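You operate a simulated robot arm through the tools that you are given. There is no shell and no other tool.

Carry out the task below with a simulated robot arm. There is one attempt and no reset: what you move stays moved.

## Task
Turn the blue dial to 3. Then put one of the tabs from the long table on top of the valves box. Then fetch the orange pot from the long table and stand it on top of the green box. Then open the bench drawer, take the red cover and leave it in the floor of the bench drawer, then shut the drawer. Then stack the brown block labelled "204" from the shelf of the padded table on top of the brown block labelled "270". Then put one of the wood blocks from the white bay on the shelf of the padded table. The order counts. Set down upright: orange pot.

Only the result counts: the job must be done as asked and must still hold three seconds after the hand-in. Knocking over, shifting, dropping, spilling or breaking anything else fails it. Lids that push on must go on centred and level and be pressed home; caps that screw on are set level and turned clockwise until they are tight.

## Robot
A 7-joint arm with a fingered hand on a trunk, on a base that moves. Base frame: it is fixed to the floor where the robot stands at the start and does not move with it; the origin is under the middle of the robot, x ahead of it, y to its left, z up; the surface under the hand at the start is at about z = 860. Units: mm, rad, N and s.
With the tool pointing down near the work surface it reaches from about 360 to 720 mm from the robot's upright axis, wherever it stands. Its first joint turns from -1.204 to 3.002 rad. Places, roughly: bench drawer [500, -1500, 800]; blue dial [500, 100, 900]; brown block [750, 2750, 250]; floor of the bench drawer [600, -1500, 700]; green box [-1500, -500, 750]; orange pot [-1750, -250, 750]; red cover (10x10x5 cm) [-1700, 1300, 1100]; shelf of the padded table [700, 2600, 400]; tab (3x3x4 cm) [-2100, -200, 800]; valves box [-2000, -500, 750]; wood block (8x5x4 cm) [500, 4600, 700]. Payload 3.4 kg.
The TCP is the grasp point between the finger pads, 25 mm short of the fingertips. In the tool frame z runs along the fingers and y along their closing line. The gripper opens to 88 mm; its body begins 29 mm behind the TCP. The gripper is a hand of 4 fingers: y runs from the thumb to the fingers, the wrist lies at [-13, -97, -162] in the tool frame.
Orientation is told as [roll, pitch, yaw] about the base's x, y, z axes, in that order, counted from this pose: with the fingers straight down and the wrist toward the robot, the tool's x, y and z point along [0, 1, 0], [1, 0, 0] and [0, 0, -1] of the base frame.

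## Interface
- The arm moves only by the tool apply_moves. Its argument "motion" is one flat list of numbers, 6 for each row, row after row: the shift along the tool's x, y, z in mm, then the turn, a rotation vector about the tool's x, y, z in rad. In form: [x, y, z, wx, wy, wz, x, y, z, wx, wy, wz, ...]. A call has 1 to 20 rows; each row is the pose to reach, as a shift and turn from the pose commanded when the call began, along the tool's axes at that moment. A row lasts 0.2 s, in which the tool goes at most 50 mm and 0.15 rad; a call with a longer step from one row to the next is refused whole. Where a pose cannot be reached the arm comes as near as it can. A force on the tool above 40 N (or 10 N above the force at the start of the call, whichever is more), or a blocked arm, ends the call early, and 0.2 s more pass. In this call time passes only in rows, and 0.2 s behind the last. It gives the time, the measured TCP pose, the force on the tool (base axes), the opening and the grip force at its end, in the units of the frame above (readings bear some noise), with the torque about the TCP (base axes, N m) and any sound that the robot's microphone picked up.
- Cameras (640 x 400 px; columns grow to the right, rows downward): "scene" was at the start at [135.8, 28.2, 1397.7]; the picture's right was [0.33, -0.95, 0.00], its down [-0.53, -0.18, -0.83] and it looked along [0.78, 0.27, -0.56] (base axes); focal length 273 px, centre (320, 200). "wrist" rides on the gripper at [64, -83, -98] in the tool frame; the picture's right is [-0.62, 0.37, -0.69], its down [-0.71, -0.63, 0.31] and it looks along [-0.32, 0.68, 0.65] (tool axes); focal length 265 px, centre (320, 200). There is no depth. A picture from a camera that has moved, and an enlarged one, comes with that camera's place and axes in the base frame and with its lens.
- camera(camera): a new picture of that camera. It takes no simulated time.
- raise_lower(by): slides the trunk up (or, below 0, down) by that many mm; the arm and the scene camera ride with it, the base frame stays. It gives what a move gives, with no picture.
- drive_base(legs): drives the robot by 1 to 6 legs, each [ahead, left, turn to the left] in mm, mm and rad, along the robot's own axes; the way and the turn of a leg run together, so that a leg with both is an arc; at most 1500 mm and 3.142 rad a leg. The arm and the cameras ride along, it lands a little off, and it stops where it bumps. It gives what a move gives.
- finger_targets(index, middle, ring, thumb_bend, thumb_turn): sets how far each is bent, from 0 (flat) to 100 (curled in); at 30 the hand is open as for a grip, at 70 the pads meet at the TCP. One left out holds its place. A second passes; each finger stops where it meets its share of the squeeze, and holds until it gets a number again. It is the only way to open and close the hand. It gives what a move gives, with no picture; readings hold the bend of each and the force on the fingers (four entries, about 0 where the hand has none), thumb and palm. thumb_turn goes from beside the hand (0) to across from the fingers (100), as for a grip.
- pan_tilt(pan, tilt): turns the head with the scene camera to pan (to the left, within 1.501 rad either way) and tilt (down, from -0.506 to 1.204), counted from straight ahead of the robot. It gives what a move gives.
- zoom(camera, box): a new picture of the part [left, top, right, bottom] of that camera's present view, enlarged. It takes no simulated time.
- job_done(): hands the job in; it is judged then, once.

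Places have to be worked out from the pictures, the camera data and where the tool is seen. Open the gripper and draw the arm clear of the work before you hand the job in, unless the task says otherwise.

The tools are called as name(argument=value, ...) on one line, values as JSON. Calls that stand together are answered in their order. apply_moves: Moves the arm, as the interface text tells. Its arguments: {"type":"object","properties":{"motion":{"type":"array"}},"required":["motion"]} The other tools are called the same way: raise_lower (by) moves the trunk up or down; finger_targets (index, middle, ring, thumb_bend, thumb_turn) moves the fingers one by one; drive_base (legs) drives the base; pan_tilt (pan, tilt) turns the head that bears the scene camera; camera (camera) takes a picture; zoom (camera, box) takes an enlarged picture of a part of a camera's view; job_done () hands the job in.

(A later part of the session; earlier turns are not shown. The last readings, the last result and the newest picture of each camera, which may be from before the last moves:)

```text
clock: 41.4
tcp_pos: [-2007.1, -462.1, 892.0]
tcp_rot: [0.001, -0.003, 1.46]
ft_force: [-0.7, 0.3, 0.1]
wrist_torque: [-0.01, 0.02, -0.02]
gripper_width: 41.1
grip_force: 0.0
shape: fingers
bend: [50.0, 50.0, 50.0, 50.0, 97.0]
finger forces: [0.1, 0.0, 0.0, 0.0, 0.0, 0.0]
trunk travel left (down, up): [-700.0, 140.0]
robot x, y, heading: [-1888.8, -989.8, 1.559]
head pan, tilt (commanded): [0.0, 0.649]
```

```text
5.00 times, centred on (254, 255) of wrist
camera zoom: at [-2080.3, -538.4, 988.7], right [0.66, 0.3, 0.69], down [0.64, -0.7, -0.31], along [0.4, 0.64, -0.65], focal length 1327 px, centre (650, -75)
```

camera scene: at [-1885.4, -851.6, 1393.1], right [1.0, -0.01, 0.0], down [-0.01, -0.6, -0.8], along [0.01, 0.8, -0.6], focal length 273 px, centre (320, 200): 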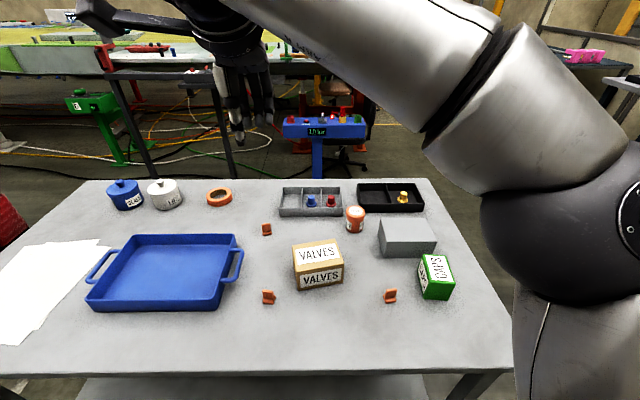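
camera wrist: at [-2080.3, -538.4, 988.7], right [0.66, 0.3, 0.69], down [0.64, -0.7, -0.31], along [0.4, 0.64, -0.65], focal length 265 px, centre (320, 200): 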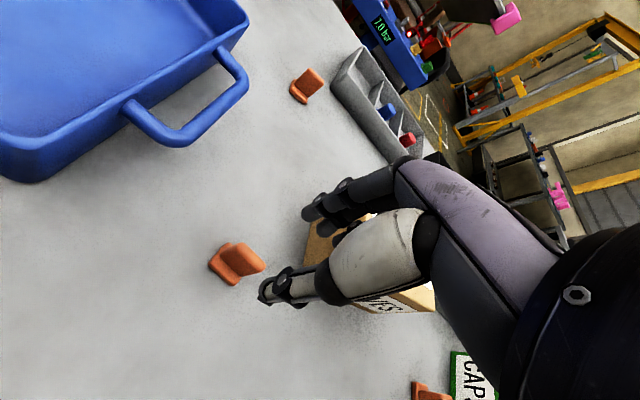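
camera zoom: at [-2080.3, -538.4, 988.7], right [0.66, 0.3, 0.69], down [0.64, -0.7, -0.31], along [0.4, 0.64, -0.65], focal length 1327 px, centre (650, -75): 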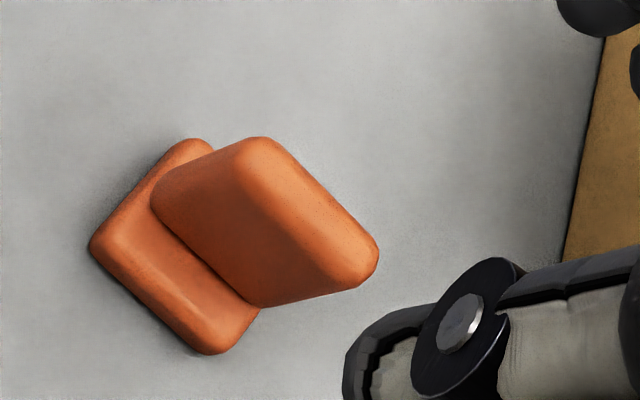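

The tab is offset about +3 mm x, +2 mm y in tool axes. I'll correct and descend to TCP z≈832, then look.

apply_moves(motion=[3, 2, 20, 0, 0, 0.03, 3, 2, 40, 0, 0, 0.03, 3, 2, 60, 0, 0, 0.03])

zoom(camera="wrist", box=[190, 180, 350, 280])

zoom(camera="scene", box=[242, 270, 306, 310])

```text
clock: 42.2
tcp_pos: [-2010.9, -459.9, 831.2]
tcp_rot: [0.001, -0.001, 1.43]
ft_force: [-0.3, 0.8, -0.4]
wrist_torque: [0.01, -0.01, -0.02]
gripper_width: 41.0
grip_force: 0.1
shape: fingers
bend: [50.0, 50.0, 50.0, 50.0, 97.0]
finger forces: [0.1, 0.0, 0.1, 0.0, 0.0, 0.0]
trunk travel left (down, up): [-700.0, 140.0]
robot x, y, heading: [-1888.8, -990.3, 1.555]
head pan, tilt (commanded): [0.0, 0.649]
```

```text
4.00 times, centred on (270, 230) of wrist
camera zoom: at [-2086.4, -534.0, 928.5], right [0.67, 0.28, 0.69], down [0.62, -0.72, -0.31], along [0.42, 0.63, -0.65], focal length 1062 px, centre (520, 80)
```

zoom: 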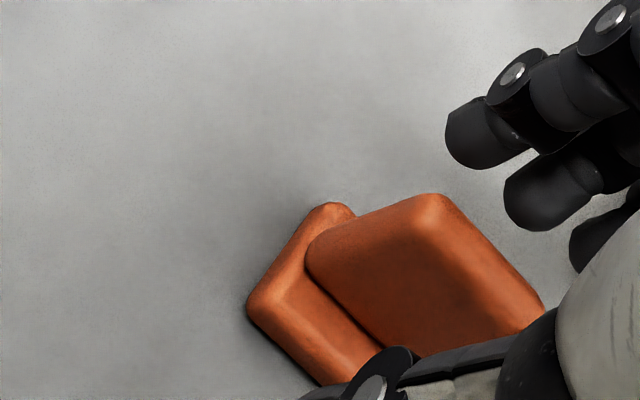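

```text
10.00 times, centred on (274, 290) of scene
camera zoom: at [-1885.7, -851.8, 1393.1], right [1.0, -0.01, 0.0], down [-0.01, -0.6, -0.8], along [0.01, 0.8, -0.6], focal length 2732 px, centre (780, -700)
```

zoom: 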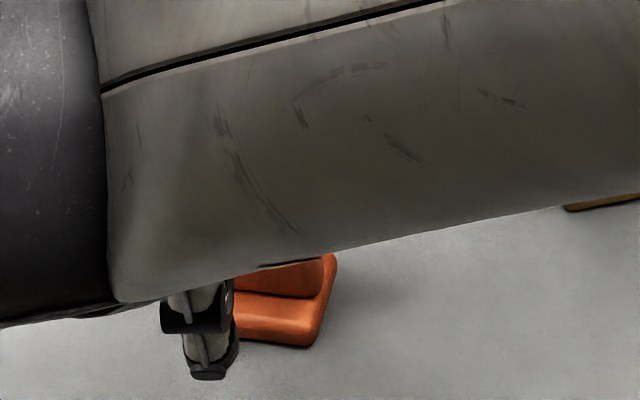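

Fingers straddle the plate well. I'll lower 10 mm more and close on the plate.

apply_moves(motion=[-1, 0, 5, 0, 0, 0, -1, 0, 10, 0, 0, 0])

finger_targets(index=62, middle=62, ring=62, thumb_bend=62)

zoom(camera="wrist", box=[190, 180, 350, 280])

```text
clock: 42.8
tcp_pos: [-2010.1, -459.7, 820.7]
tcp_rot: [0.001, -0.001, 1.43]
ft_force: [0.6, -0.2, -1.1]
wrist_torque: [0.01, 0.03, -0.03]
gripper_width: 40.9
grip_force: 0.0
shape: fingers
bend: [50.0, 50.0, 50.0, 50.0, 97.0]
finger forces: [0.0, 0.1, 0.1, 0.0, 0.0, 0.0]
trunk travel left (down, up): [-700.0, 140.0]
robot x, y, heading: [-1890.6, -991.3, 1.558]
head pan, tilt (commanded): [0.0, 0.649]
```

```text
clock: 43.8
tcp_pos: [-2009.1, -458.7, 820.4]
tcp_rot: [0.001, 0.001, 1.43]
ft_force: [0.3, -0.6, -0.4]
wrist_torque: [0.02, 0.02, 0.0]
gripper_width: 15.9
grip_force: 0.1
shape: fingers
bend: [62.0, 62.0, 62.0, 62.0, 97.0]
finger forces: [0.0, 0.0, 0.0, 0.0, 0.0, 0.0]
trunk travel left (down, up): [-700.0, 140.0]
robot x, y, heading: [-1886.7, -987.3, 1.561]
head pan, tilt (commanded): [0.0, 0.649]
```

```text
4.00 times, centred on (270, 230) of wrist
camera zoom: at [-2085.2, -533.6, 918.3], right [0.67, 0.28, 0.69], down [0.62, -0.72, -0.31], along [0.42, 0.63, -0.65], focal length 1062 px, centre (520, 80)
```

zoom: 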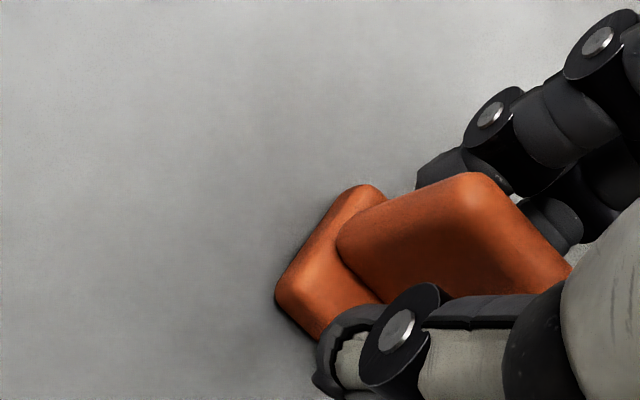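

Bracketed with 16 mm opening and no contact. I'll close to grip.

finger_targets(index=72, middle=72, ring=72, thumb_bend=72)

zoom(camera="wrist", box=[190, 180, 350, 280])

```text
clock: 44.8
tcp_pos: [-2009.0, -459.1, 820.7]
tcp_rot: [0.002, 0.0, 1.431]
ft_force: [-0.3, 0.4, 0.0]
wrist_torque: [-0.03, 0.02, 0.0]
gripper_width: 2.6
grip_force: 4.2
shape: fingers
bend: [71.0, 71.0, 72.0, 68.0, 97.0]
finger forces: [3.5, 1.1, 0.0, 0.1, 4.9, 0.0]
trunk travel left (down, up): [-700.0, 140.0]
robot x, y, heading: [-1885.4, -989.2, 1.558]
head pan, tilt (commanded): [0.0, 0.649]
```

```text
4.00 times, centred on (270, 230) of wrist
camera zoom: at [-2085.2, -533.5, 918.3], right [0.67, 0.28, 0.69], down [0.62, -0.72, -0.31], along [0.42, 0.63, -0.65], focal length 1062 px, centre (520, 80)
```

zoom: 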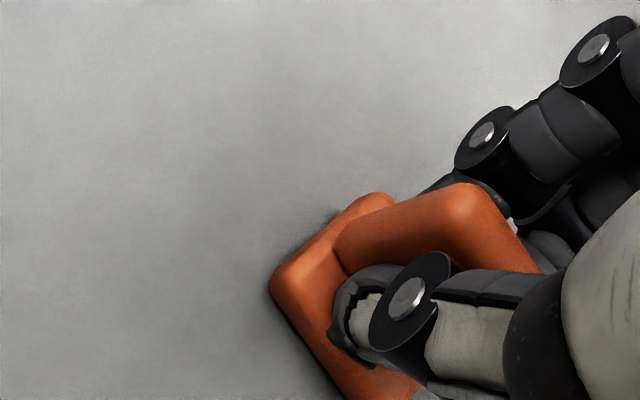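

Contact made; I'll firm up the grip by commanding a bit more bend.

finger_targets(index=82, middle=82, ring=82, thumb_bend=80)

apply_moves(motion=[0, 0, -10, 0, 0, 0, 0, 0, -30, 0, 0, 0, 0, 0, -60, 0, 0, 0, 0, 0, -100, 0, 0, 0])

camera(camera="wrist")

zoom(camera="scene", box=[226, 220, 386, 320])

```text
clock: 45.8
tcp_pos: [-2010.3, -458.6, 820.4]
tcp_rot: [0.002, 0.001, 1.429]
ft_force: [1.2, -0.2, 0.0]
wrist_torque: [-0.02, -0.01, 0.01]
gripper_width: 2.1
grip_force: 15.4
shape: fingers
bend: [74.0, 81.0, 82.0, 70.0, 92.0]
finger forces: [10.1, 5.4, 0.1, 0.0, 15.2, 0.0]
trunk travel left (down, up): [-700.0, 140.0]
robot x, y, heading: [-1888.3, -988.6, 1.556]
head pan, tilt (commanded): [0.0, 0.649]
```

```text
clock: 46.8
tcp_pos: [-2009.6, -460.8, 922.8]
tcp_rot: [-0.001, 0.001, 1.431]
ft_force: [-0.5, 0.0, -0.8]
wrist_torque: [0.0, 0.01, 0.01]
gripper_width: 2.3
grip_force: 14.8
shape: fingers
bend: [74.0, 81.0, 82.0, 70.0, 92.0]
finger forces: [10.1, 4.8, 0.0, 0.1, 15.0, 0.1]
trunk travel left (down, up): [-700.0, 140.0]
robot x, y, heading: [-1887.2, -992.0, 1.564]
head pan, tilt (commanded): [0.0, 0.649]
```

```text
taken
camera wrist: at [-2085.1, -534.2, 1020.7], right [0.67, 0.28, 0.69], down [0.62, -0.72, -0.31], along [0.42, 0.63, -0.65], focal length 265 px, centre (320, 200)
```

wrist: 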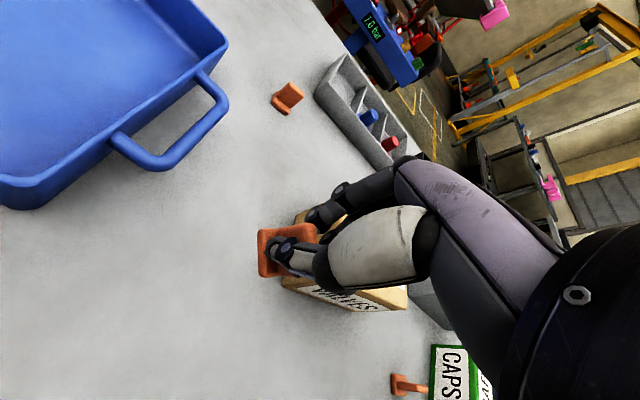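

```text
4.00 times, centred on (306, 270) of scene
camera zoom: at [-1885.1, -852.8, 1393.2], right [1.0, -0.01, 0.0], down [-0.01, -0.6, -0.8], along [0.01, 0.8, -0.6], focal length 1093 px, centre (376, -80)
```

zoom: 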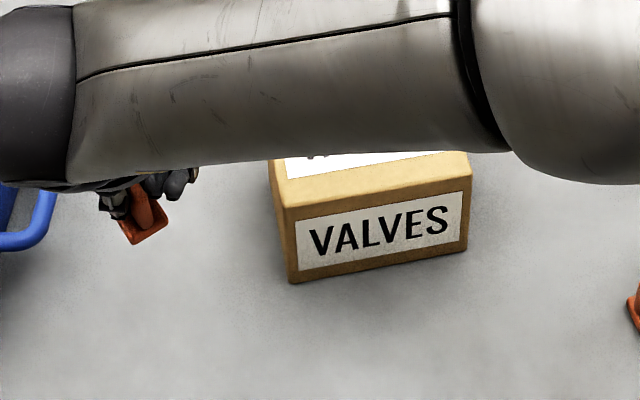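

The tab is lifted, though it appears turned in the grip. I'll zoom in to see its orientation.

zoom(camera="wrist", box=[230, 200, 358, 280])

zoom(camera="scene", box=[235, 255, 283, 285])

```text
5.00 times, centred on (294, 240) of wrist
camera zoom: at [-2085.1, -534.2, 1020.7], right [0.67, 0.28, 0.69], down [0.62, -0.72, -0.31], along [0.42, 0.63, -0.65], focal length 1327 px, centre (450, 0)
```

zoom: 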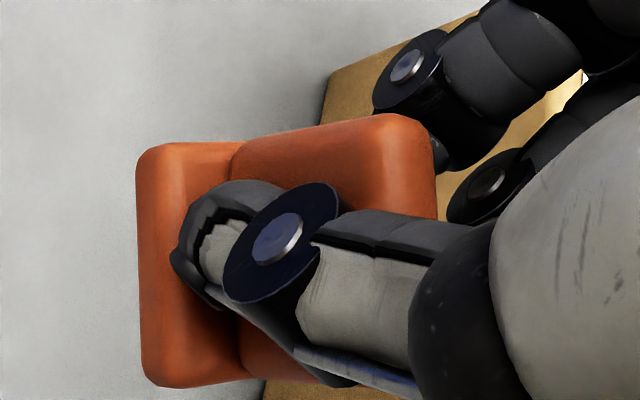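

```text
13.33 times, centred on (259, 270) of scene
camera zoom: at [-1885.1, -852.8, 1393.2], right [1.0, -0.01, 0.0], down [-0.01, -0.6, -0.8], along [0.01, 0.8, -0.6], focal length 3643 px, centre (1133, -733)
```

zoom: 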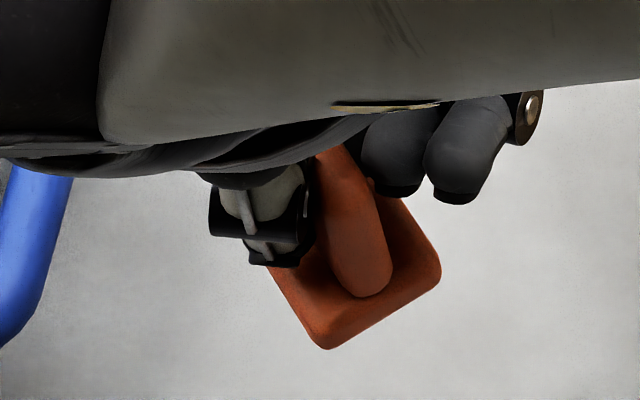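

The tab yawed in the grip but remains roughly upright and held. I'll raise slightly and move over the valves box centre.

apply_moves(motion=[0, 0, -20, 0, 0, 0, -27, 24, -20, 0, 0, 0, -54, 48, -20, 0, 0, 0, -81, 73, -20, 0, 0, 0, -107.5, 97, -20, 0, 0, 0])

camera(camera="wrist")

zoom(camera="scene", box=[260, 200, 388, 280])

```text
clock: 48.0
tcp_pos: [-1890.1, -378.4, 940.0]
tcp_rot: [0.002, 0.001, 1.43]
ft_force: [0.3, 0.6, -0.1]
wrist_torque: [-0.02, -0.02, 0.0]
gripper_width: 2.0
grip_force: 14.4
shape: fingers
bend: [74.0, 81.0, 82.0, 71.0, 92.0]
finger forces: [10.3, 4.6, 0.0, 0.0, 15.0, 0.0]
trunk travel left (down, up): [-700.0, 140.0]
robot x, y, heading: [-1888.2, -989.9, 1.554]
head pan, tilt (commanded): [0.0, 0.649]
```

```text
taken
camera wrist: at [-1964.2, -452.7, 1038.2], right [0.67, 0.28, 0.69], down [0.62, -0.72, -0.3], along [0.42, 0.63, -0.65], focal length 265 px, centre (320, 200)
```

wrist: 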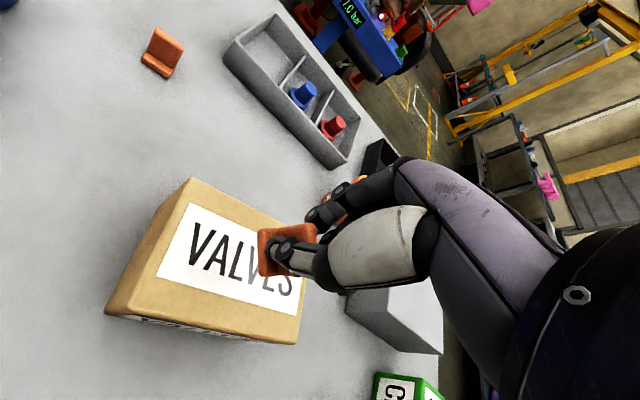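

```text
5.00 times, centred on (324, 240) of scene
camera zoom: at [-1884.4, -851.7, 1393.1], right [1.0, -0.01, 0.0], down [-0.01, -0.6, -0.8], along [0.01, 0.8, -0.6], focal length 1366 px, centre (300, 0)
```

zoom: 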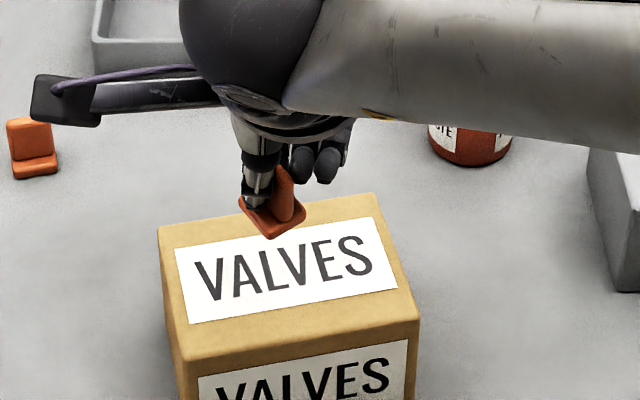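

The tab is over the box's middle. I'll descend about 38 mm and inspect.

apply_moves(motion=[0, 0, 15, 0, 0, 0, 0, 0, 28, 0, 0, 0, 0, 0, 36, 0, 0, 0])

zoom(camera="wrist", box=[190, 180, 350, 280])

zoom(camera="scene", box=[275, 220, 371, 280])

```text
clock: 48.8
tcp_pos: [-1891.1, -379.0, 904.3]
tcp_rot: [0.001, -0.001, 1.429]
ft_force: [0.9, -0.6, -1.0]
wrist_torque: [-0.02, 0.01, -0.03]
gripper_width: 2.2
grip_force: 14.6
shape: fingers
bend: [74.0, 81.0, 82.0, 71.0, 92.0]
finger forces: [10.3, 4.6, 0.0, 0.0, 15.0, 0.0]
trunk travel left (down, up): [-700.0, 140.0]
robot x, y, heading: [-1884.7, -991.1, 1.559]
head pan, tilt (commanded): [0.0, 0.649]
```

```text
4.00 times, centred on (270, 230) of wrist
camera zoom: at [-1965.6, -453.1, 1002.2], right [0.67, 0.28, 0.69], down [0.62, -0.72, -0.31], along [0.42, 0.63, -0.65], focal length 1062 px, centre (520, 80)
```

zoom: 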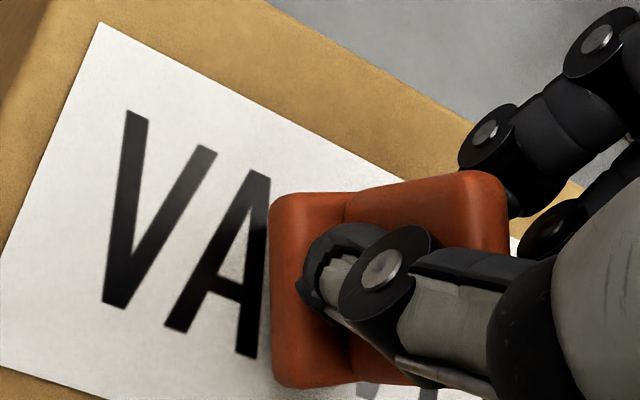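

```text
6.67 times, centred on (323, 250) of scene
camera zoom: at [-1885.2, -851.8, 1393.1], right [1.0, -0.01, 0.0], down [-0.01, -0.6, -0.8], along [0.01, 0.8, -0.6], focal length 1821 px, centre (300, -133)
```

zoom: 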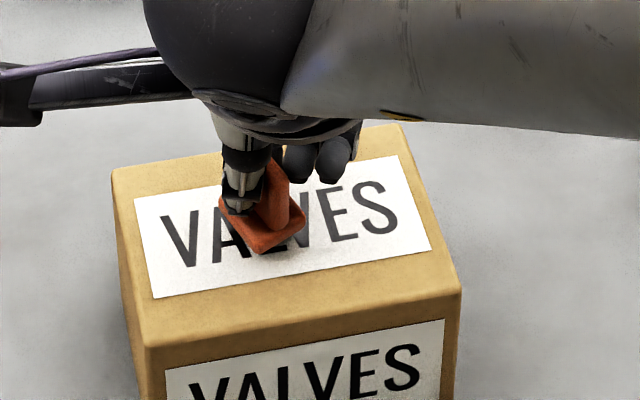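

Close to contact. I'll descend in 1.5 mm steps and watch the force.

apply_moves(motion=[0, 0, 1.5, 0, 0, 0, 0, 0, 3, 0, 0, 0, 0, 0, 4.5, 0, 0, 0])

zoom(camera="scene", box=[291, 235, 339, 265])

```text
clock: 49.6
tcp_pos: [-1890.3, -377.8, 901.5]
tcp_rot: [0.002, 0.0, 1.43]
ft_force: [0.1, 0.3, 0.7]
wrist_torque: [-0.01, 0.02, 0.01]
gripper_width: 2.1
grip_force: 14.5
shape: fingers
bend: [74.0, 81.0, 82.0, 71.0, 92.0]
finger forces: [10.5, 4.6, 0.0, 0.0, 15.0, 0.1]
trunk travel left (down, up): [-700.0, 140.0]
robot x, y, heading: [-1888.6, -987.1, 1.557]
head pan, tilt (commanded): [0.0, 0.649]
```

```text
13.33 times, centred on (315, 250) of scene
camera zoom: at [-1885.3, -852.1, 1393.2], right [1.0, -0.01, 0.0], down [-0.01, -0.6, -0.8], along [0.01, 0.8, -0.6], focal length 3643 px, centre (387, -467)
```

zoom: 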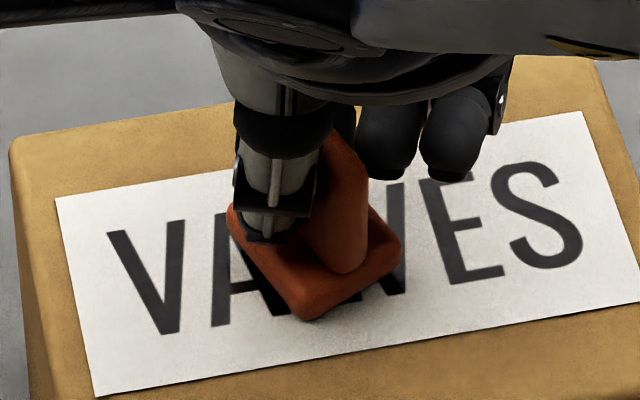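

No contact force yet; continue down in small steps.

apply_moves(motion=[0, 0, 1.5, 0, 0, 0, 0, 0, 3, 0, 0, 0, 0, 0, 4.5, 0, 0, 0])

zoom(camera="scene", box=[291, 235, 339, 265])

```text
clock: 50.4
tcp_pos: [-1889.3, -379.8, 896.7]
tcp_rot: [0.002, -0.002, 1.429]
ft_force: [0.1, 1.3, 5.2]
wrist_torque: [-0.1, 0.06, -0.01]
gripper_width: 1.7
grip_force: 16.0
shape: fingers
bend: [74.0, 82.0, 82.0, 72.0, 92.0]
finger forces: [11.8, 4.7, 0.0, 0.0, 15.5, 0.0]
trunk travel left (down, up): [-700.0, 140.0]
robot x, y, heading: [-1887.0, -983.8, 1.556]
head pan, tilt (commanded): [0.0, 0.649]
```

```text
13.33 times, centred on (315, 250) of scene
camera zoom: at [-1885.2, -853.0, 1393.3], right [1.0, -0.01, 0.0], down [-0.01, -0.6, -0.8], along [0.01, 0.8, -0.6], focal length 3643 px, centre (387, -467)
```

zoom: 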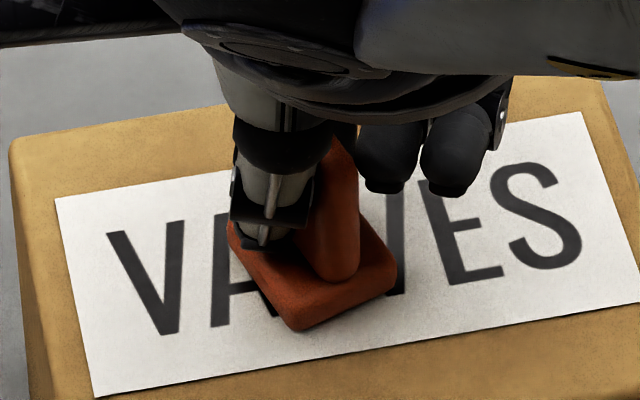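

Contact (5 N) and the tab has levelled on the box. I'll ease the grip open.

finger_targets(index=62, middle=62, ring=62, thumb_bend=60, thumb_turn=98)

zoom(camera="scene", box=[291, 235, 339, 265])

zoom(camera="wrist", box=[190, 180, 350, 280])

```text
clock: 51.4
tcp_pos: [-1890.9, -379.9, 896.1]
tcp_rot: [0.002, 0.001, 1.428]
ft_force: [-1.7, 0.2, 3.8]
wrist_torque: [-0.04, 0.04, -0.04]
gripper_width: 15.6
grip_force: 1.7
shape: fingers
bend: [62.0, 62.0, 62.0, 62.0, 99.0]
finger forces: [0.0, 0.1, 0.0, 0.1, 3.6, 0.0]
trunk travel left (down, up): [-700.0, 140.0]
robot x, y, heading: [-1890.7, -988.0, 1.554]
head pan, tilt (commanded): [0.0, 0.649]
```

```text
13.33 times, centred on (315, 250) of scene
camera zoom: at [-1885.6, -852.7, 1393.2], right [1.0, -0.01, 0.0], down [-0.01, -0.6, -0.8], along [0.01, 0.8, -0.6], focal length 3643 px, centre (387, -467)
```

zoom: 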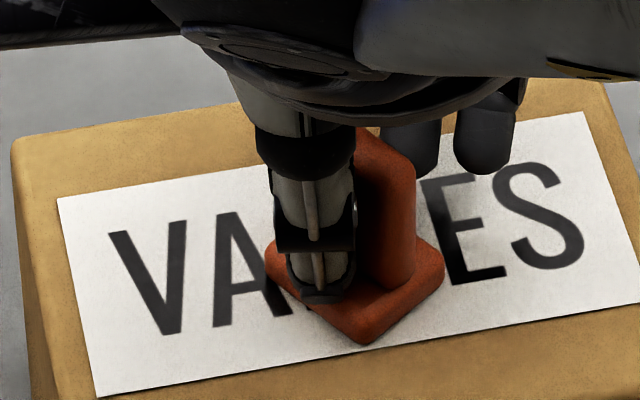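

```text
4.00 times, centred on (270, 230) of wrist
camera zoom: at [-1965.3, -453.3, 993.9], right [0.67, 0.28, 0.69], down [0.62, -0.72, -0.31], along [0.42, 0.63, -0.65], focal length 1062 px, centre (520, 80)
```

zoom: 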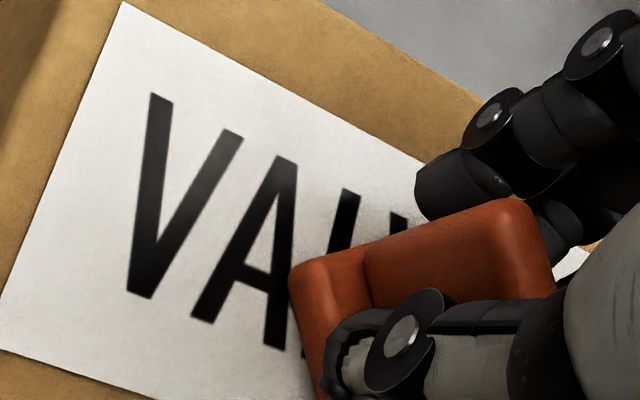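

The thumb shifted the tab about 10 mm sideways but it's still well on the box; the thumb presses lightly. I'll rise 4 mm then open further.

apply_moves(motion=[0, 0, -2, 0, 0, 0, 0, 0, -4, 0, 0, 0])

finger_targets(index=50, middle=50, ring=50, thumb_bend=50)

zoom(camera="scene", box=[291, 235, 339, 265])

zoom(camera="wrist", box=[190, 180, 350, 280])

```text
clock: 52.0
tcp_pos: [-1890.5, -379.3, 899.9]
tcp_rot: [-0.001, 0.0, 1.429]
ft_force: [-0.1, 0.0, -0.2]
wrist_torque: [-0.02, -0.01, -0.01]
gripper_width: 17.1
grip_force: 0.1
shape: fingers
bend: [62.0, 62.0, 62.0, 60.0, 99.0]
finger forces: [0.0, 0.1, 0.0, 0.0, 0.1, 0.1]
trunk travel left (down, up): [-700.0, 140.0]
robot x, y, heading: [-1889.7, -989.4, 1.556]
head pan, tilt (commanded): [0.0, 0.649]
```

```text
clock: 53.0
tcp_pos: [-1889.4, -379.1, 899.3]
tcp_rot: [0.001, 0.0, 1.43]
ft_force: [-0.6, 0.0, -1.2]
wrist_torque: [0.03, -0.02, 0.0]
gripper_width: 40.8
grip_force: 0.1
shape: fingers
bend: [50.0, 50.0, 50.0, 50.0, 98.0]
finger forces: [0.1, 0.0, 0.0, 0.1, 0.0, 0.0]
trunk travel left (down, up): [-700.0, 140.0]
robot x, y, heading: [-1887.9, -987.5, 1.559]
head pan, tilt (commanded): [0.0, 0.649]
```

```text
13.33 times, centred on (315, 250) of scene
camera zoom: at [-1885.3, -852.1, 1393.1], right [1.0, -0.01, 0.0], down [-0.01, -0.6, -0.8], along [0.01, 0.8, -0.6], focal length 3643 px, centre (387, -467)
```

zoom: 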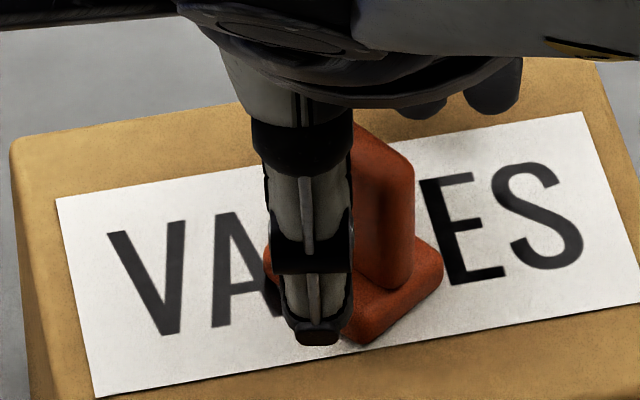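

```text
4.00 times, centred on (270, 230) of wrist
camera zoom: at [-1965.2, -452.9, 997.8], right [0.67, 0.28, 0.69], down [0.62, -0.72, -0.31], along [0.42, 0.63, -0.65], focal length 1062 px, centre (520, 80)
```

zoom: 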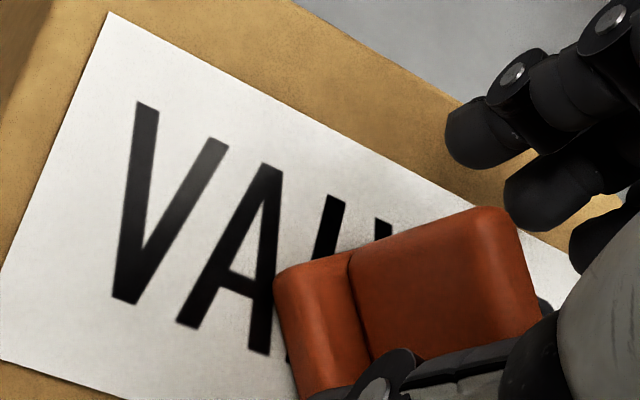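

The tab stands free on the box. I'll rise straight up and check.

apply_moves(motion=[0, 0, -20, 0, 0, 0, 0, 0, -50, 0, 0, 0, 0, 0, -90, 0, 0, 0, 0, 0, -130, 0, 0, 0, 0, 0, -170, 0, 0, 0])

camera(camera="scene")

camera(camera="wrist")

```text
clock: 54.2
tcp_pos: [-1891.2, -379.9, 1069.8]
tcp_rot: [0.0, -0.001, 1.43]
ft_force: [-0.2, -0.8, 0.8]
wrist_torque: [0.01, 0.02, -0.01]
gripper_width: 41.1
grip_force: 0.0
shape: fingers
bend: [50.0, 50.0, 50.0, 50.0, 98.0]
finger forces: [0.1, 0.1, 0.0, 0.0, 0.0, 0.1]
trunk travel left (down, up): [-700.0, 140.0]
robot x, y, heading: [-1887.2, -986.1, 1.562]
head pan, tilt (commanded): [0.0, 0.649]
```

```text
taken
camera scene: at [-1885.5, -852.7, 1393.2], right [1.0, -0.01, 0.0], down [-0.01, -0.6, -0.8], along [0.01, 0.8, -0.6], focal length 273 px, centre (320, 200)
```

scene: 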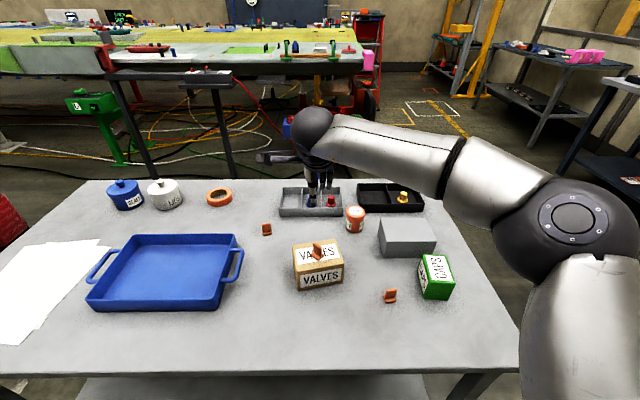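

```text
taken
camera wrist: at [-1966.0, -453.9, 1167.9], right [0.67, 0.28, 0.69], down [0.62, -0.72, -0.3], along [0.42, 0.63, -0.65], focal length 265 px, centre (320, 200)
```

wrist: 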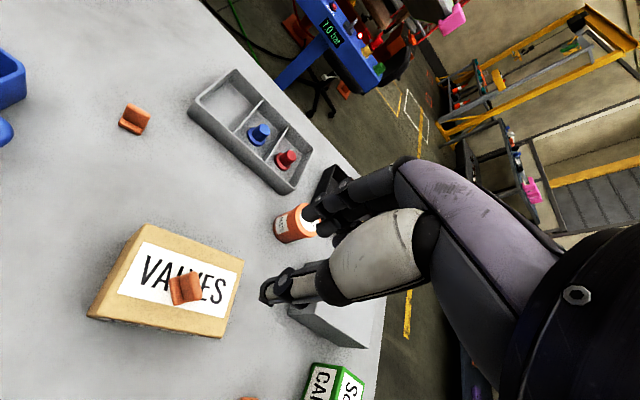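

The tab stands on the VALVES box. Next the orange PASTE pot; I'll zoom on the pot and the CAPS box.

zoom(camera="scene", box=[330, 190, 378, 240])

zoom(camera="scene", box=[370, 210, 466, 310])

zoom(camera="wrist", box=[260, 180, 388, 260])

```text
8.00 times, centred on (354, 215) of scene
camera zoom: at [-1885.5, -852.7, 1393.2], right [1.0, -0.01, 0.0], down [-0.01, -0.6, -0.8], along [0.01, 0.8, -0.6], focal length 2186 px, centre (48, 80)
```

zoom: 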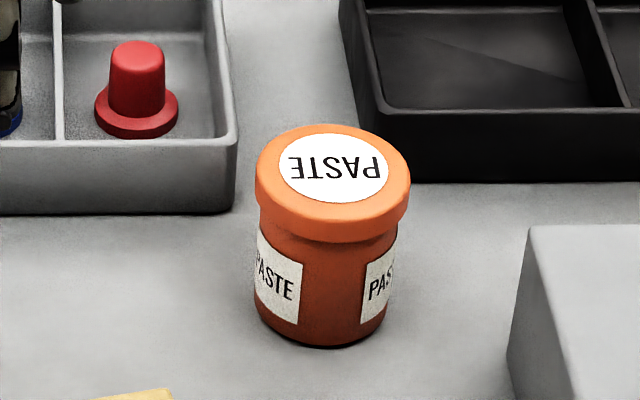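

```text
4.00 times, centred on (418, 260) of scene
camera zoom: at [-1885.5, -852.7, 1393.2], right [1.0, -0.01, 0.0], down [-0.01, -0.6, -0.8], along [0.01, 0.8, -0.6], focal length 1093 px, centre (-72, -40)
```

zoom: 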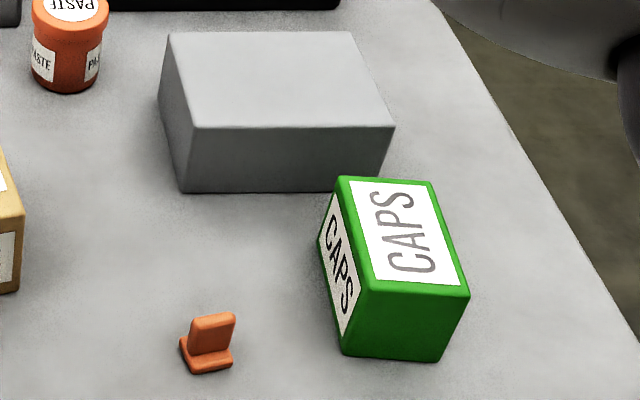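

```text
5.00 times, centred on (324, 220) of wrist
camera zoom: at [-1966.0, -453.9, 1167.9], right [0.67, 0.28, 0.69], down [0.62, -0.72, -0.3], along [0.42, 0.63, -0.65], focal length 1327 px, centre (300, 100)
```

zoom: 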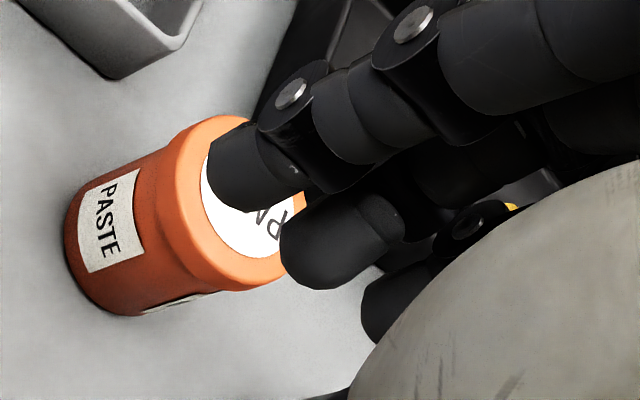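

Pot ≈ (-1770,-208), height ≈79 mm, lid Ø≈59; CAPS box top centre ≈ (-1587,-417) at z≈847, about 60×88 mm. I'll raise the arm and relocate to the +x end of the table, facing -x, from where both are reachable.

apply_moves(motion=[0, 0, -40, 0, 0, 0, 0, -20, -80, 0, 0, 0, 0, -50, -110, 0, 0, 0, 0, -90, -130, 0, 0, 0, 0, -120, -140, 0, 0, 0])

drive_base(legs=[[-160, 0, 0], [0, -990, 0], [0, 0, 1.583], [0, -880, 0]])

camera(camera="scene")

```text
clock: 55.4
tcp_pos: [-1908.7, -498.1, 1211.6]
tcp_rot: [0.003, 0.001, 1.43]
ft_force: [-0.5, 0.1, -0.7]
wrist_torque: [-0.01, -0.01, 0.0]
gripper_width: 41.2
grip_force: 0.0
shape: fingers
bend: [50.0, 50.0, 50.0, 50.0, 98.0]
finger forces: [0.0, 0.0, 0.0, 0.0, 0.0, 0.1]
trunk travel left (down, up): [-700.0, 140.0]
robot x, y, heading: [-1887.7, -989.7, 1.56]
head pan, tilt (commanded): [0.0, 0.649]
```

```text
clock: 69.8
tcp_pos: [-1398.0, -290.3, 1211.7]
tcp_rot: [0.002, 0.0, 3.031]
ft_force: [-0.2, -0.4, -0.1]
wrist_torque: [0.02, 0.01, -0.02]
gripper_width: 41.5
grip_force: 0.1
shape: fingers
bend: [50.0, 50.0, 50.0, 50.0, 98.0]
finger forces: [0.0, 0.0, 0.1, 0.1, 0.0, 0.0]
trunk travel left (down, up): [-700.0, 140.0]
robot x, y, heading: [-906.0, -254.5, -3.119]
head pan, tilt (commanded): [0.0, 0.649]
```

```text
taken
camera scene: at [-1041.5, -257.9, 1393.2], right [-0.02, 1.0, 0.0], down [0.6, 0.01, -0.8], along [-0.8, -0.02, -0.6], focal length 273 px, centre (320, 200)
```

scene: 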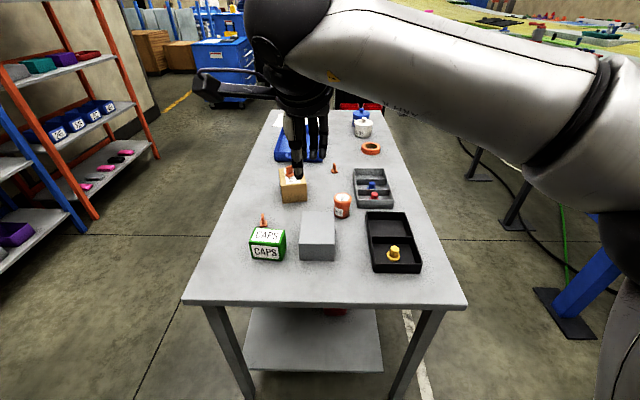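

I'm squared to the table end. I'll drive ahead 185 mm with a slight heading correction and look again.

drive_base(legs=[[185, 0, -0.02]])

camera(camera="scene")

zoom(camera="scene", box=[230, 190, 390, 290])

```text
clock: 71.4
tcp_pos: [-1583.5, -279.0, 1210.4]
tcp_rot: [0.001, -0.002, 3.008]
ft_force: [0.1, 0.4, -0.5]
wrist_torque: [-0.01, -0.03, 0.0]
gripper_width: 41.2
grip_force: 0.0
shape: fingers
bend: [50.0, 50.0, 50.0, 50.0, 98.0]
finger forces: [0.0, 0.0, 0.0, 0.1, 0.0, 0.0]
trunk travel left (down, up): [-700.0, 140.0]
robot x, y, heading: [-1090.8, -257.0, 3.142]
head pan, tilt (commanded): [0.0, 0.649]
```

```text
taken
camera scene: at [-1227.6, -256.6, 1393.1], right [0.0, 1.0, 0.0], down [0.61, 0.0, -0.8], along [-0.8, 0.0, -0.61], focal length 273 px, centre (320, 200)
```

scene: 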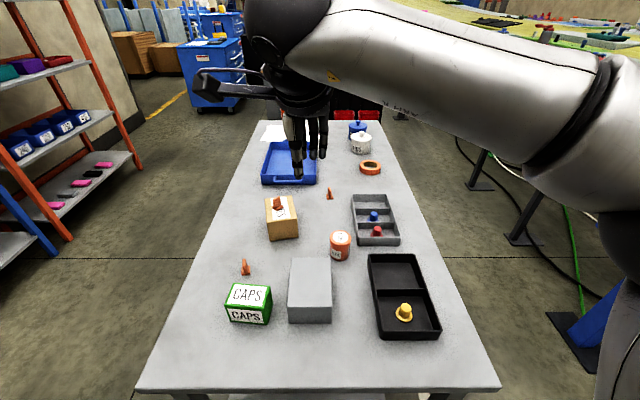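

```text
4.00 times, centred on (310, 240) of scene
camera zoom: at [-1227.6, -256.6, 1393.1], right [0.0, 1.0, 0.0], down [0.61, 0.0, -0.8], along [-0.8, 0.0, -0.61], focal length 1093 px, centre (360, 40)
```

zoom: 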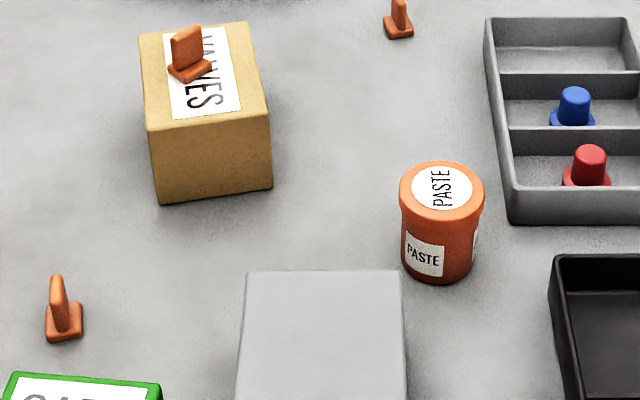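

Pot ≈ (-1767,-204). I'll open the fingers wider and move above it with yaw turned so the thumb avoids the grey box corner.

finger_targets(index=33, middle=33, ring=33, thumb_bend=33)

apply_moves(motion=[-10, 40, 0, 0, 0, -0.1, -20, 80, 10, 0, 0, -0.2, -30, 120, 30, 0, 0, -0.3, -40, 155, 60, 0, 0, -0.4, -50, 192, 85, 0, 0, -0.48, -50, 192, 130, 0, 0, -0.48, -50, 192, 175, 0, 0, -0.48, -50, 192, 220, 0, 0, -0.48, -50, 192, 262, 0, 0, -0.48, -50, 192, 280, 0, 0, -0.48])

camera(camera="wrist")

camera(camera="scene")

```text
clock: 72.4
tcp_pos: [-1583.2, -279.3, 1210.3]
tcp_rot: [0.002, 0.0, 3.008]
ft_force: [0.2, -0.2, -0.3]
wrist_torque: [0.01, -0.02, 0.0]
gripper_width: 78.3
grip_force: 0.0
shape: fingers
bend: [33.0, 33.0, 33.0, 33.0, 96.0]
finger forces: [0.0, 0.0, 0.1, 0.0, 0.0, 0.0]
trunk travel left (down, up): [-700.0, 140.0]
robot x, y, heading: [-1090.5, -258.1, 3.136]
head pan, tilt (commanded): [0.0, 0.649]
```

```text
clock: 74.6
tcp_pos: [-1766.9, -203.9, 930.7]
tcp_rot: [0.001, -0.002, -2.795]
ft_force: [-0.4, 0.6, -0.1]
wrist_torque: [0.02, 0.0, 0.0]
gripper_width: 78.4
grip_force: 0.0
shape: fingers
bend: [33.0, 33.0, 33.0, 33.0, 96.0]
finger forces: [0.0, 0.0, 0.1, 0.0, 0.1, 0.0]
out of reach, approached as far as the arm can: row 5
trunk travel left (down, up): [-700.0, 140.0]
robot x, y, heading: [-1092.3, -259.8, 3.141]
head pan, tilt (commanded): [0.0, 0.649]
```

```text
taken
camera wrist: at [-1667.1, -237.0, 1027.7], right [-0.56, 0.46, 0.69], down [0.35, 0.89, -0.31], along [-0.75, 0.07, -0.65], focal length 265 px, centre (320, 200)
```

wrist: 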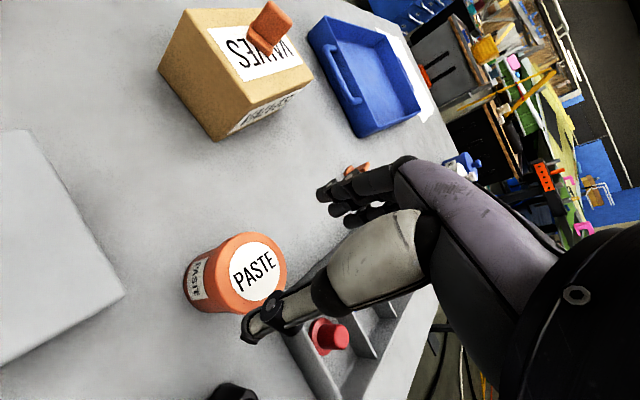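

```text
taken
camera scene: at [-1227.0, -256.7, 1393.2], right [0.0, 1.0, 0.0], down [0.6, 0.0, -0.8], along [-0.8, 0.0, -0.6], focal length 273 px, centre (320, 200)
```

scene: 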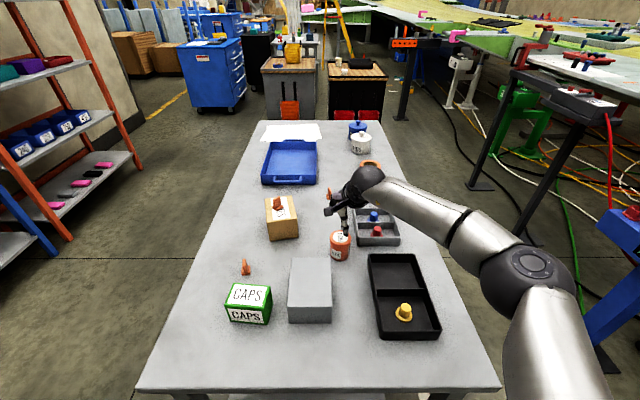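

Reached above the pot. I'll zoom the wrist view for the lid centre.

zoom(camera="wrist", box=[165, 215, 325, 315])

```text
4.00 times, centred on (245, 265) of wrist
camera zoom: at [-1667.1, -237.0, 1027.7], right [-0.56, 0.46, 0.69], down [0.35, 0.89, -0.31], along [-0.75, 0.07, -0.65], focal length 1062 px, centre (620, -60)
```

zoom: 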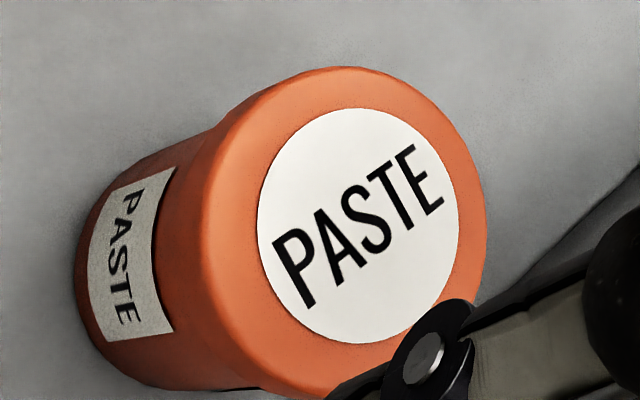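

The pot axis is at tool offset (-2.6,-5.1). I'll centre and descend to TCP z≈855, then check.

apply_moves(motion=[-2.6, -5, 10, 0, 0, 0, -2.6, -5, 35, 0, 0, 0, -2.6, -5, 60, 0, 0, 0, -2.6, -5, 75, 0, 0, 0])

camera(camera="wrist")

zoom(camera="scene", box=[290, 190, 386, 270])

```text
clock: 75.6
tcp_pos: [-1765.1, -200.9, 856.8]
tcp_rot: [-0.001, 0.0, -2.797]
ft_force: [-0.1, 1.1, 0.4]
wrist_torque: [0.01, 0.0, -0.04]
gripper_width: 78.4
grip_force: 0.1
shape: fingers
bend: [33.0, 33.0, 33.0, 33.0, 96.0]
finger forces: [0.0, 0.0, 0.1, 0.0, 0.0, 0.0]
trunk travel left (down, up): [-700.0, 140.0]
robot x, y, heading: [-1090.2, -254.0, 3.14]
head pan, tilt (commanded): [0.0, 0.649]
```

```text
taken
camera wrist: at [-1663.7, -232.5, 954.7], right [-0.56, 0.46, 0.69], down [0.35, 0.89, -0.31], along [-0.75, 0.07, -0.65], focal length 265 px, centre (320, 200)
```

wrist: 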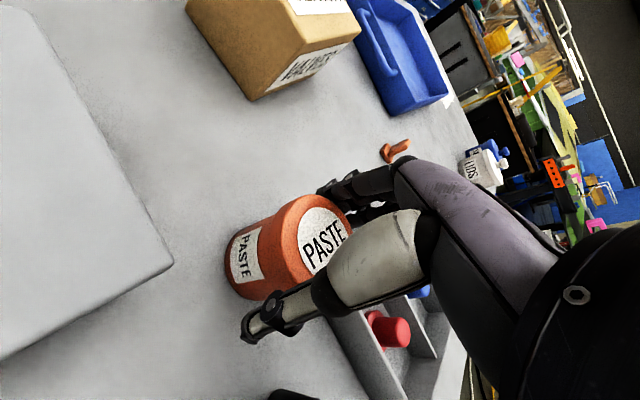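

```text
5.00 times, centred on (338, 230) of scene
camera zoom: at [-1227.2, -256.7, 1393.1], right [0.0, 1.0, 0.0], down [0.6, 0.0, -0.8], along [-0.8, 0.0, -0.6], focal length 1366 px, centre (230, 50)
```

zoom: 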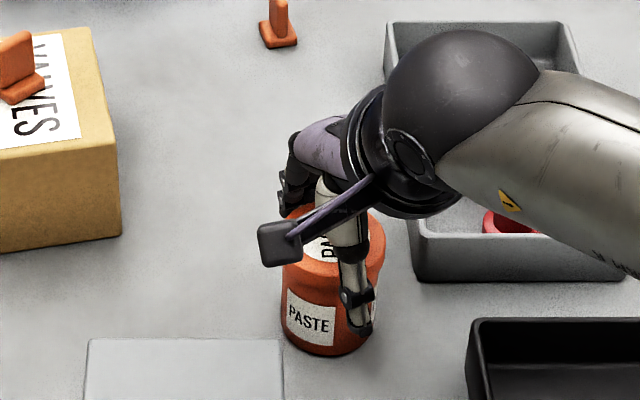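

Still clear. I'll go down 15 mm more to TCP z≈841 and close until first contact.

apply_moves(motion=[0, 0, 5, 0, 0, 0, 0, 0, 10, 0, 0, 0, 0, 0, 15, 0, 0, 0])

finger_targets(index=42, middle=42, ring=42, thumb_bend=42)

camera(camera="wrist")

zoom(camera="scene", box=[290, 190, 386, 270])

```text
clock: 76.4
tcp_pos: [-1762.4, -201.1, 841.8]
tcp_rot: [0.0, -0.001, -2.794]
ft_force: [-0.2, -0.8, 2.4]
wrist_torque: [0.02, 0.04, -0.02]
gripper_width: 78.8
grip_force: 0.1
shape: fingers
bend: [33.0, 33.0, 33.0, 33.0, 96.0]
finger forces: [1.5, 0.0, 0.0, 0.0, 0.1, 0.0]
trunk travel left (down, up): [-700.0, 140.0]
robot x, y, heading: [-1091.8, -257.1, 3.136]
head pan, tilt (commanded): [0.0, 0.649]
```

```text
clock: 77.4
tcp_pos: [-1763.2, -200.5, 842.3]
tcp_rot: [0.001, -0.002, -2.792]
ft_force: [-0.5, -0.3, 0.9]
wrist_torque: [-0.03, 0.04, 0.02]
gripper_width: 60.9
grip_force: 0.9
shape: fingers
bend: [41.0, 42.0, 42.0, 41.0, 97.0]
finger forces: [1.5, 0.0, 0.0, 0.1, 0.5, 0.0]
trunk travel left (down, up): [-700.0, 140.0]
robot x, y, heading: [-1094.9, -258.8, 3.138]
head pan, tilt (commanded): [0.0, 0.649]
```

```text
taken
camera wrist: at [-1662.9, -232.9, 939.7], right [-0.56, 0.46, 0.69], down [0.35, 0.89, -0.31], along [-0.75, 0.07, -0.65], focal length 265 px, centre (320, 200)
```

wrist: 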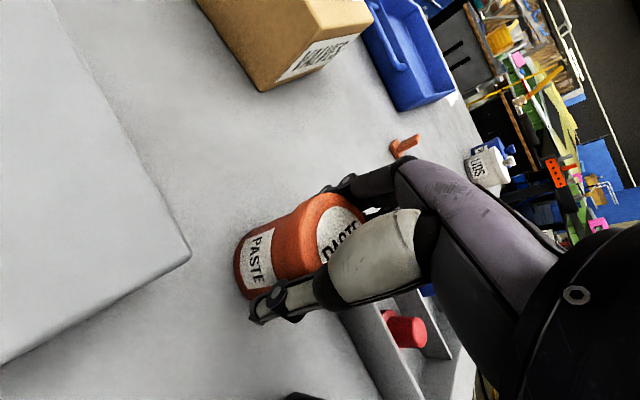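

```text
5.00 times, centred on (338, 230) of scene
camera zoom: at [-1226.7, -256.7, 1393.2], right [0.0, 1.0, 0.0], down [0.6, 0.0, -0.8], along [-0.8, 0.0, -0.6], focal length 1366 px, centre (230, 50)
```

zoom: 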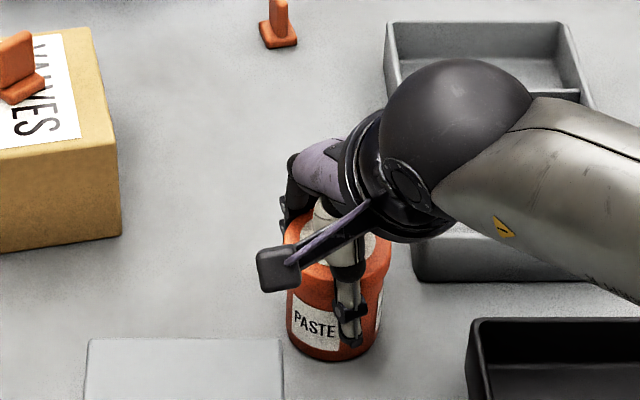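

Light contact on index and thumb. I'll close to a firm grip.

finger_targets(index=60, middle=60, ring=60, thumb_bend=56)

camera(camera="wrist")

zoom(camera="scene", box=[290, 190, 386, 270])

```text
clock: 78.4
tcp_pos: [-1763.2, -199.2, 842.9]
tcp_rot: [0.0, -0.003, -2.795]
ft_force: [-2.0, 0.1, 3.9]
wrist_torque: [-0.02, 0.18, 0.03]
gripper_width: 49.1
grip_force: 18.2
shape: fingers
bend: [49.0, 52.0, 56.0, 48.0, 97.0]
finger forces: [9.4, 6.2, 2.9, 0.1, 18.3, 0.0]
trunk travel left (down, up): [-700.0, 140.0]
robot x, y, heading: [-1090.8, -259.1, 3.14]
head pan, tilt (commanded): [0.0, 0.649]
```

```text
taken
camera wrist: at [-1662.8, -232.9, 940.0], right [-0.56, 0.46, 0.69], down [0.35, 0.89, -0.31], along [-0.75, 0.07, -0.65], focal length 265 px, centre (320, 200)
```

wrist: 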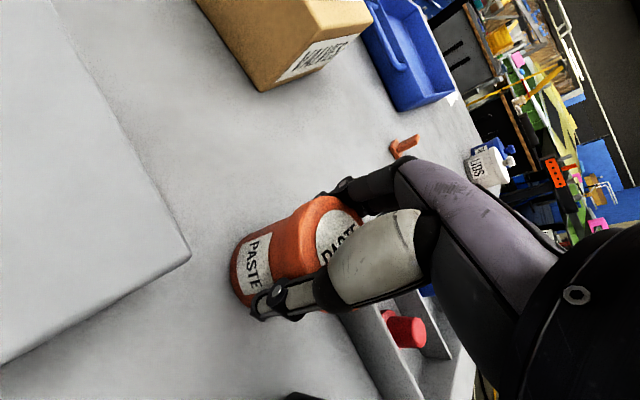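

```text
5.00 times, centred on (338, 230) of scene
camera zoom: at [-1226.5, -256.7, 1393.2], right [0.0, 1.0, 0.0], down [0.6, 0.0, -0.8], along [-0.8, 0.0, -0.6], focal length 1366 px, centre (230, 50)
```

zoom: 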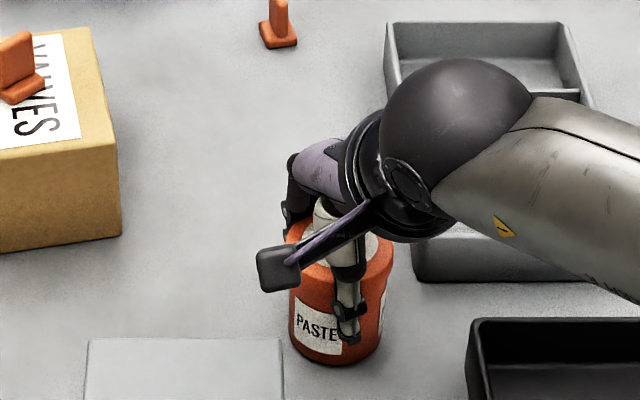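

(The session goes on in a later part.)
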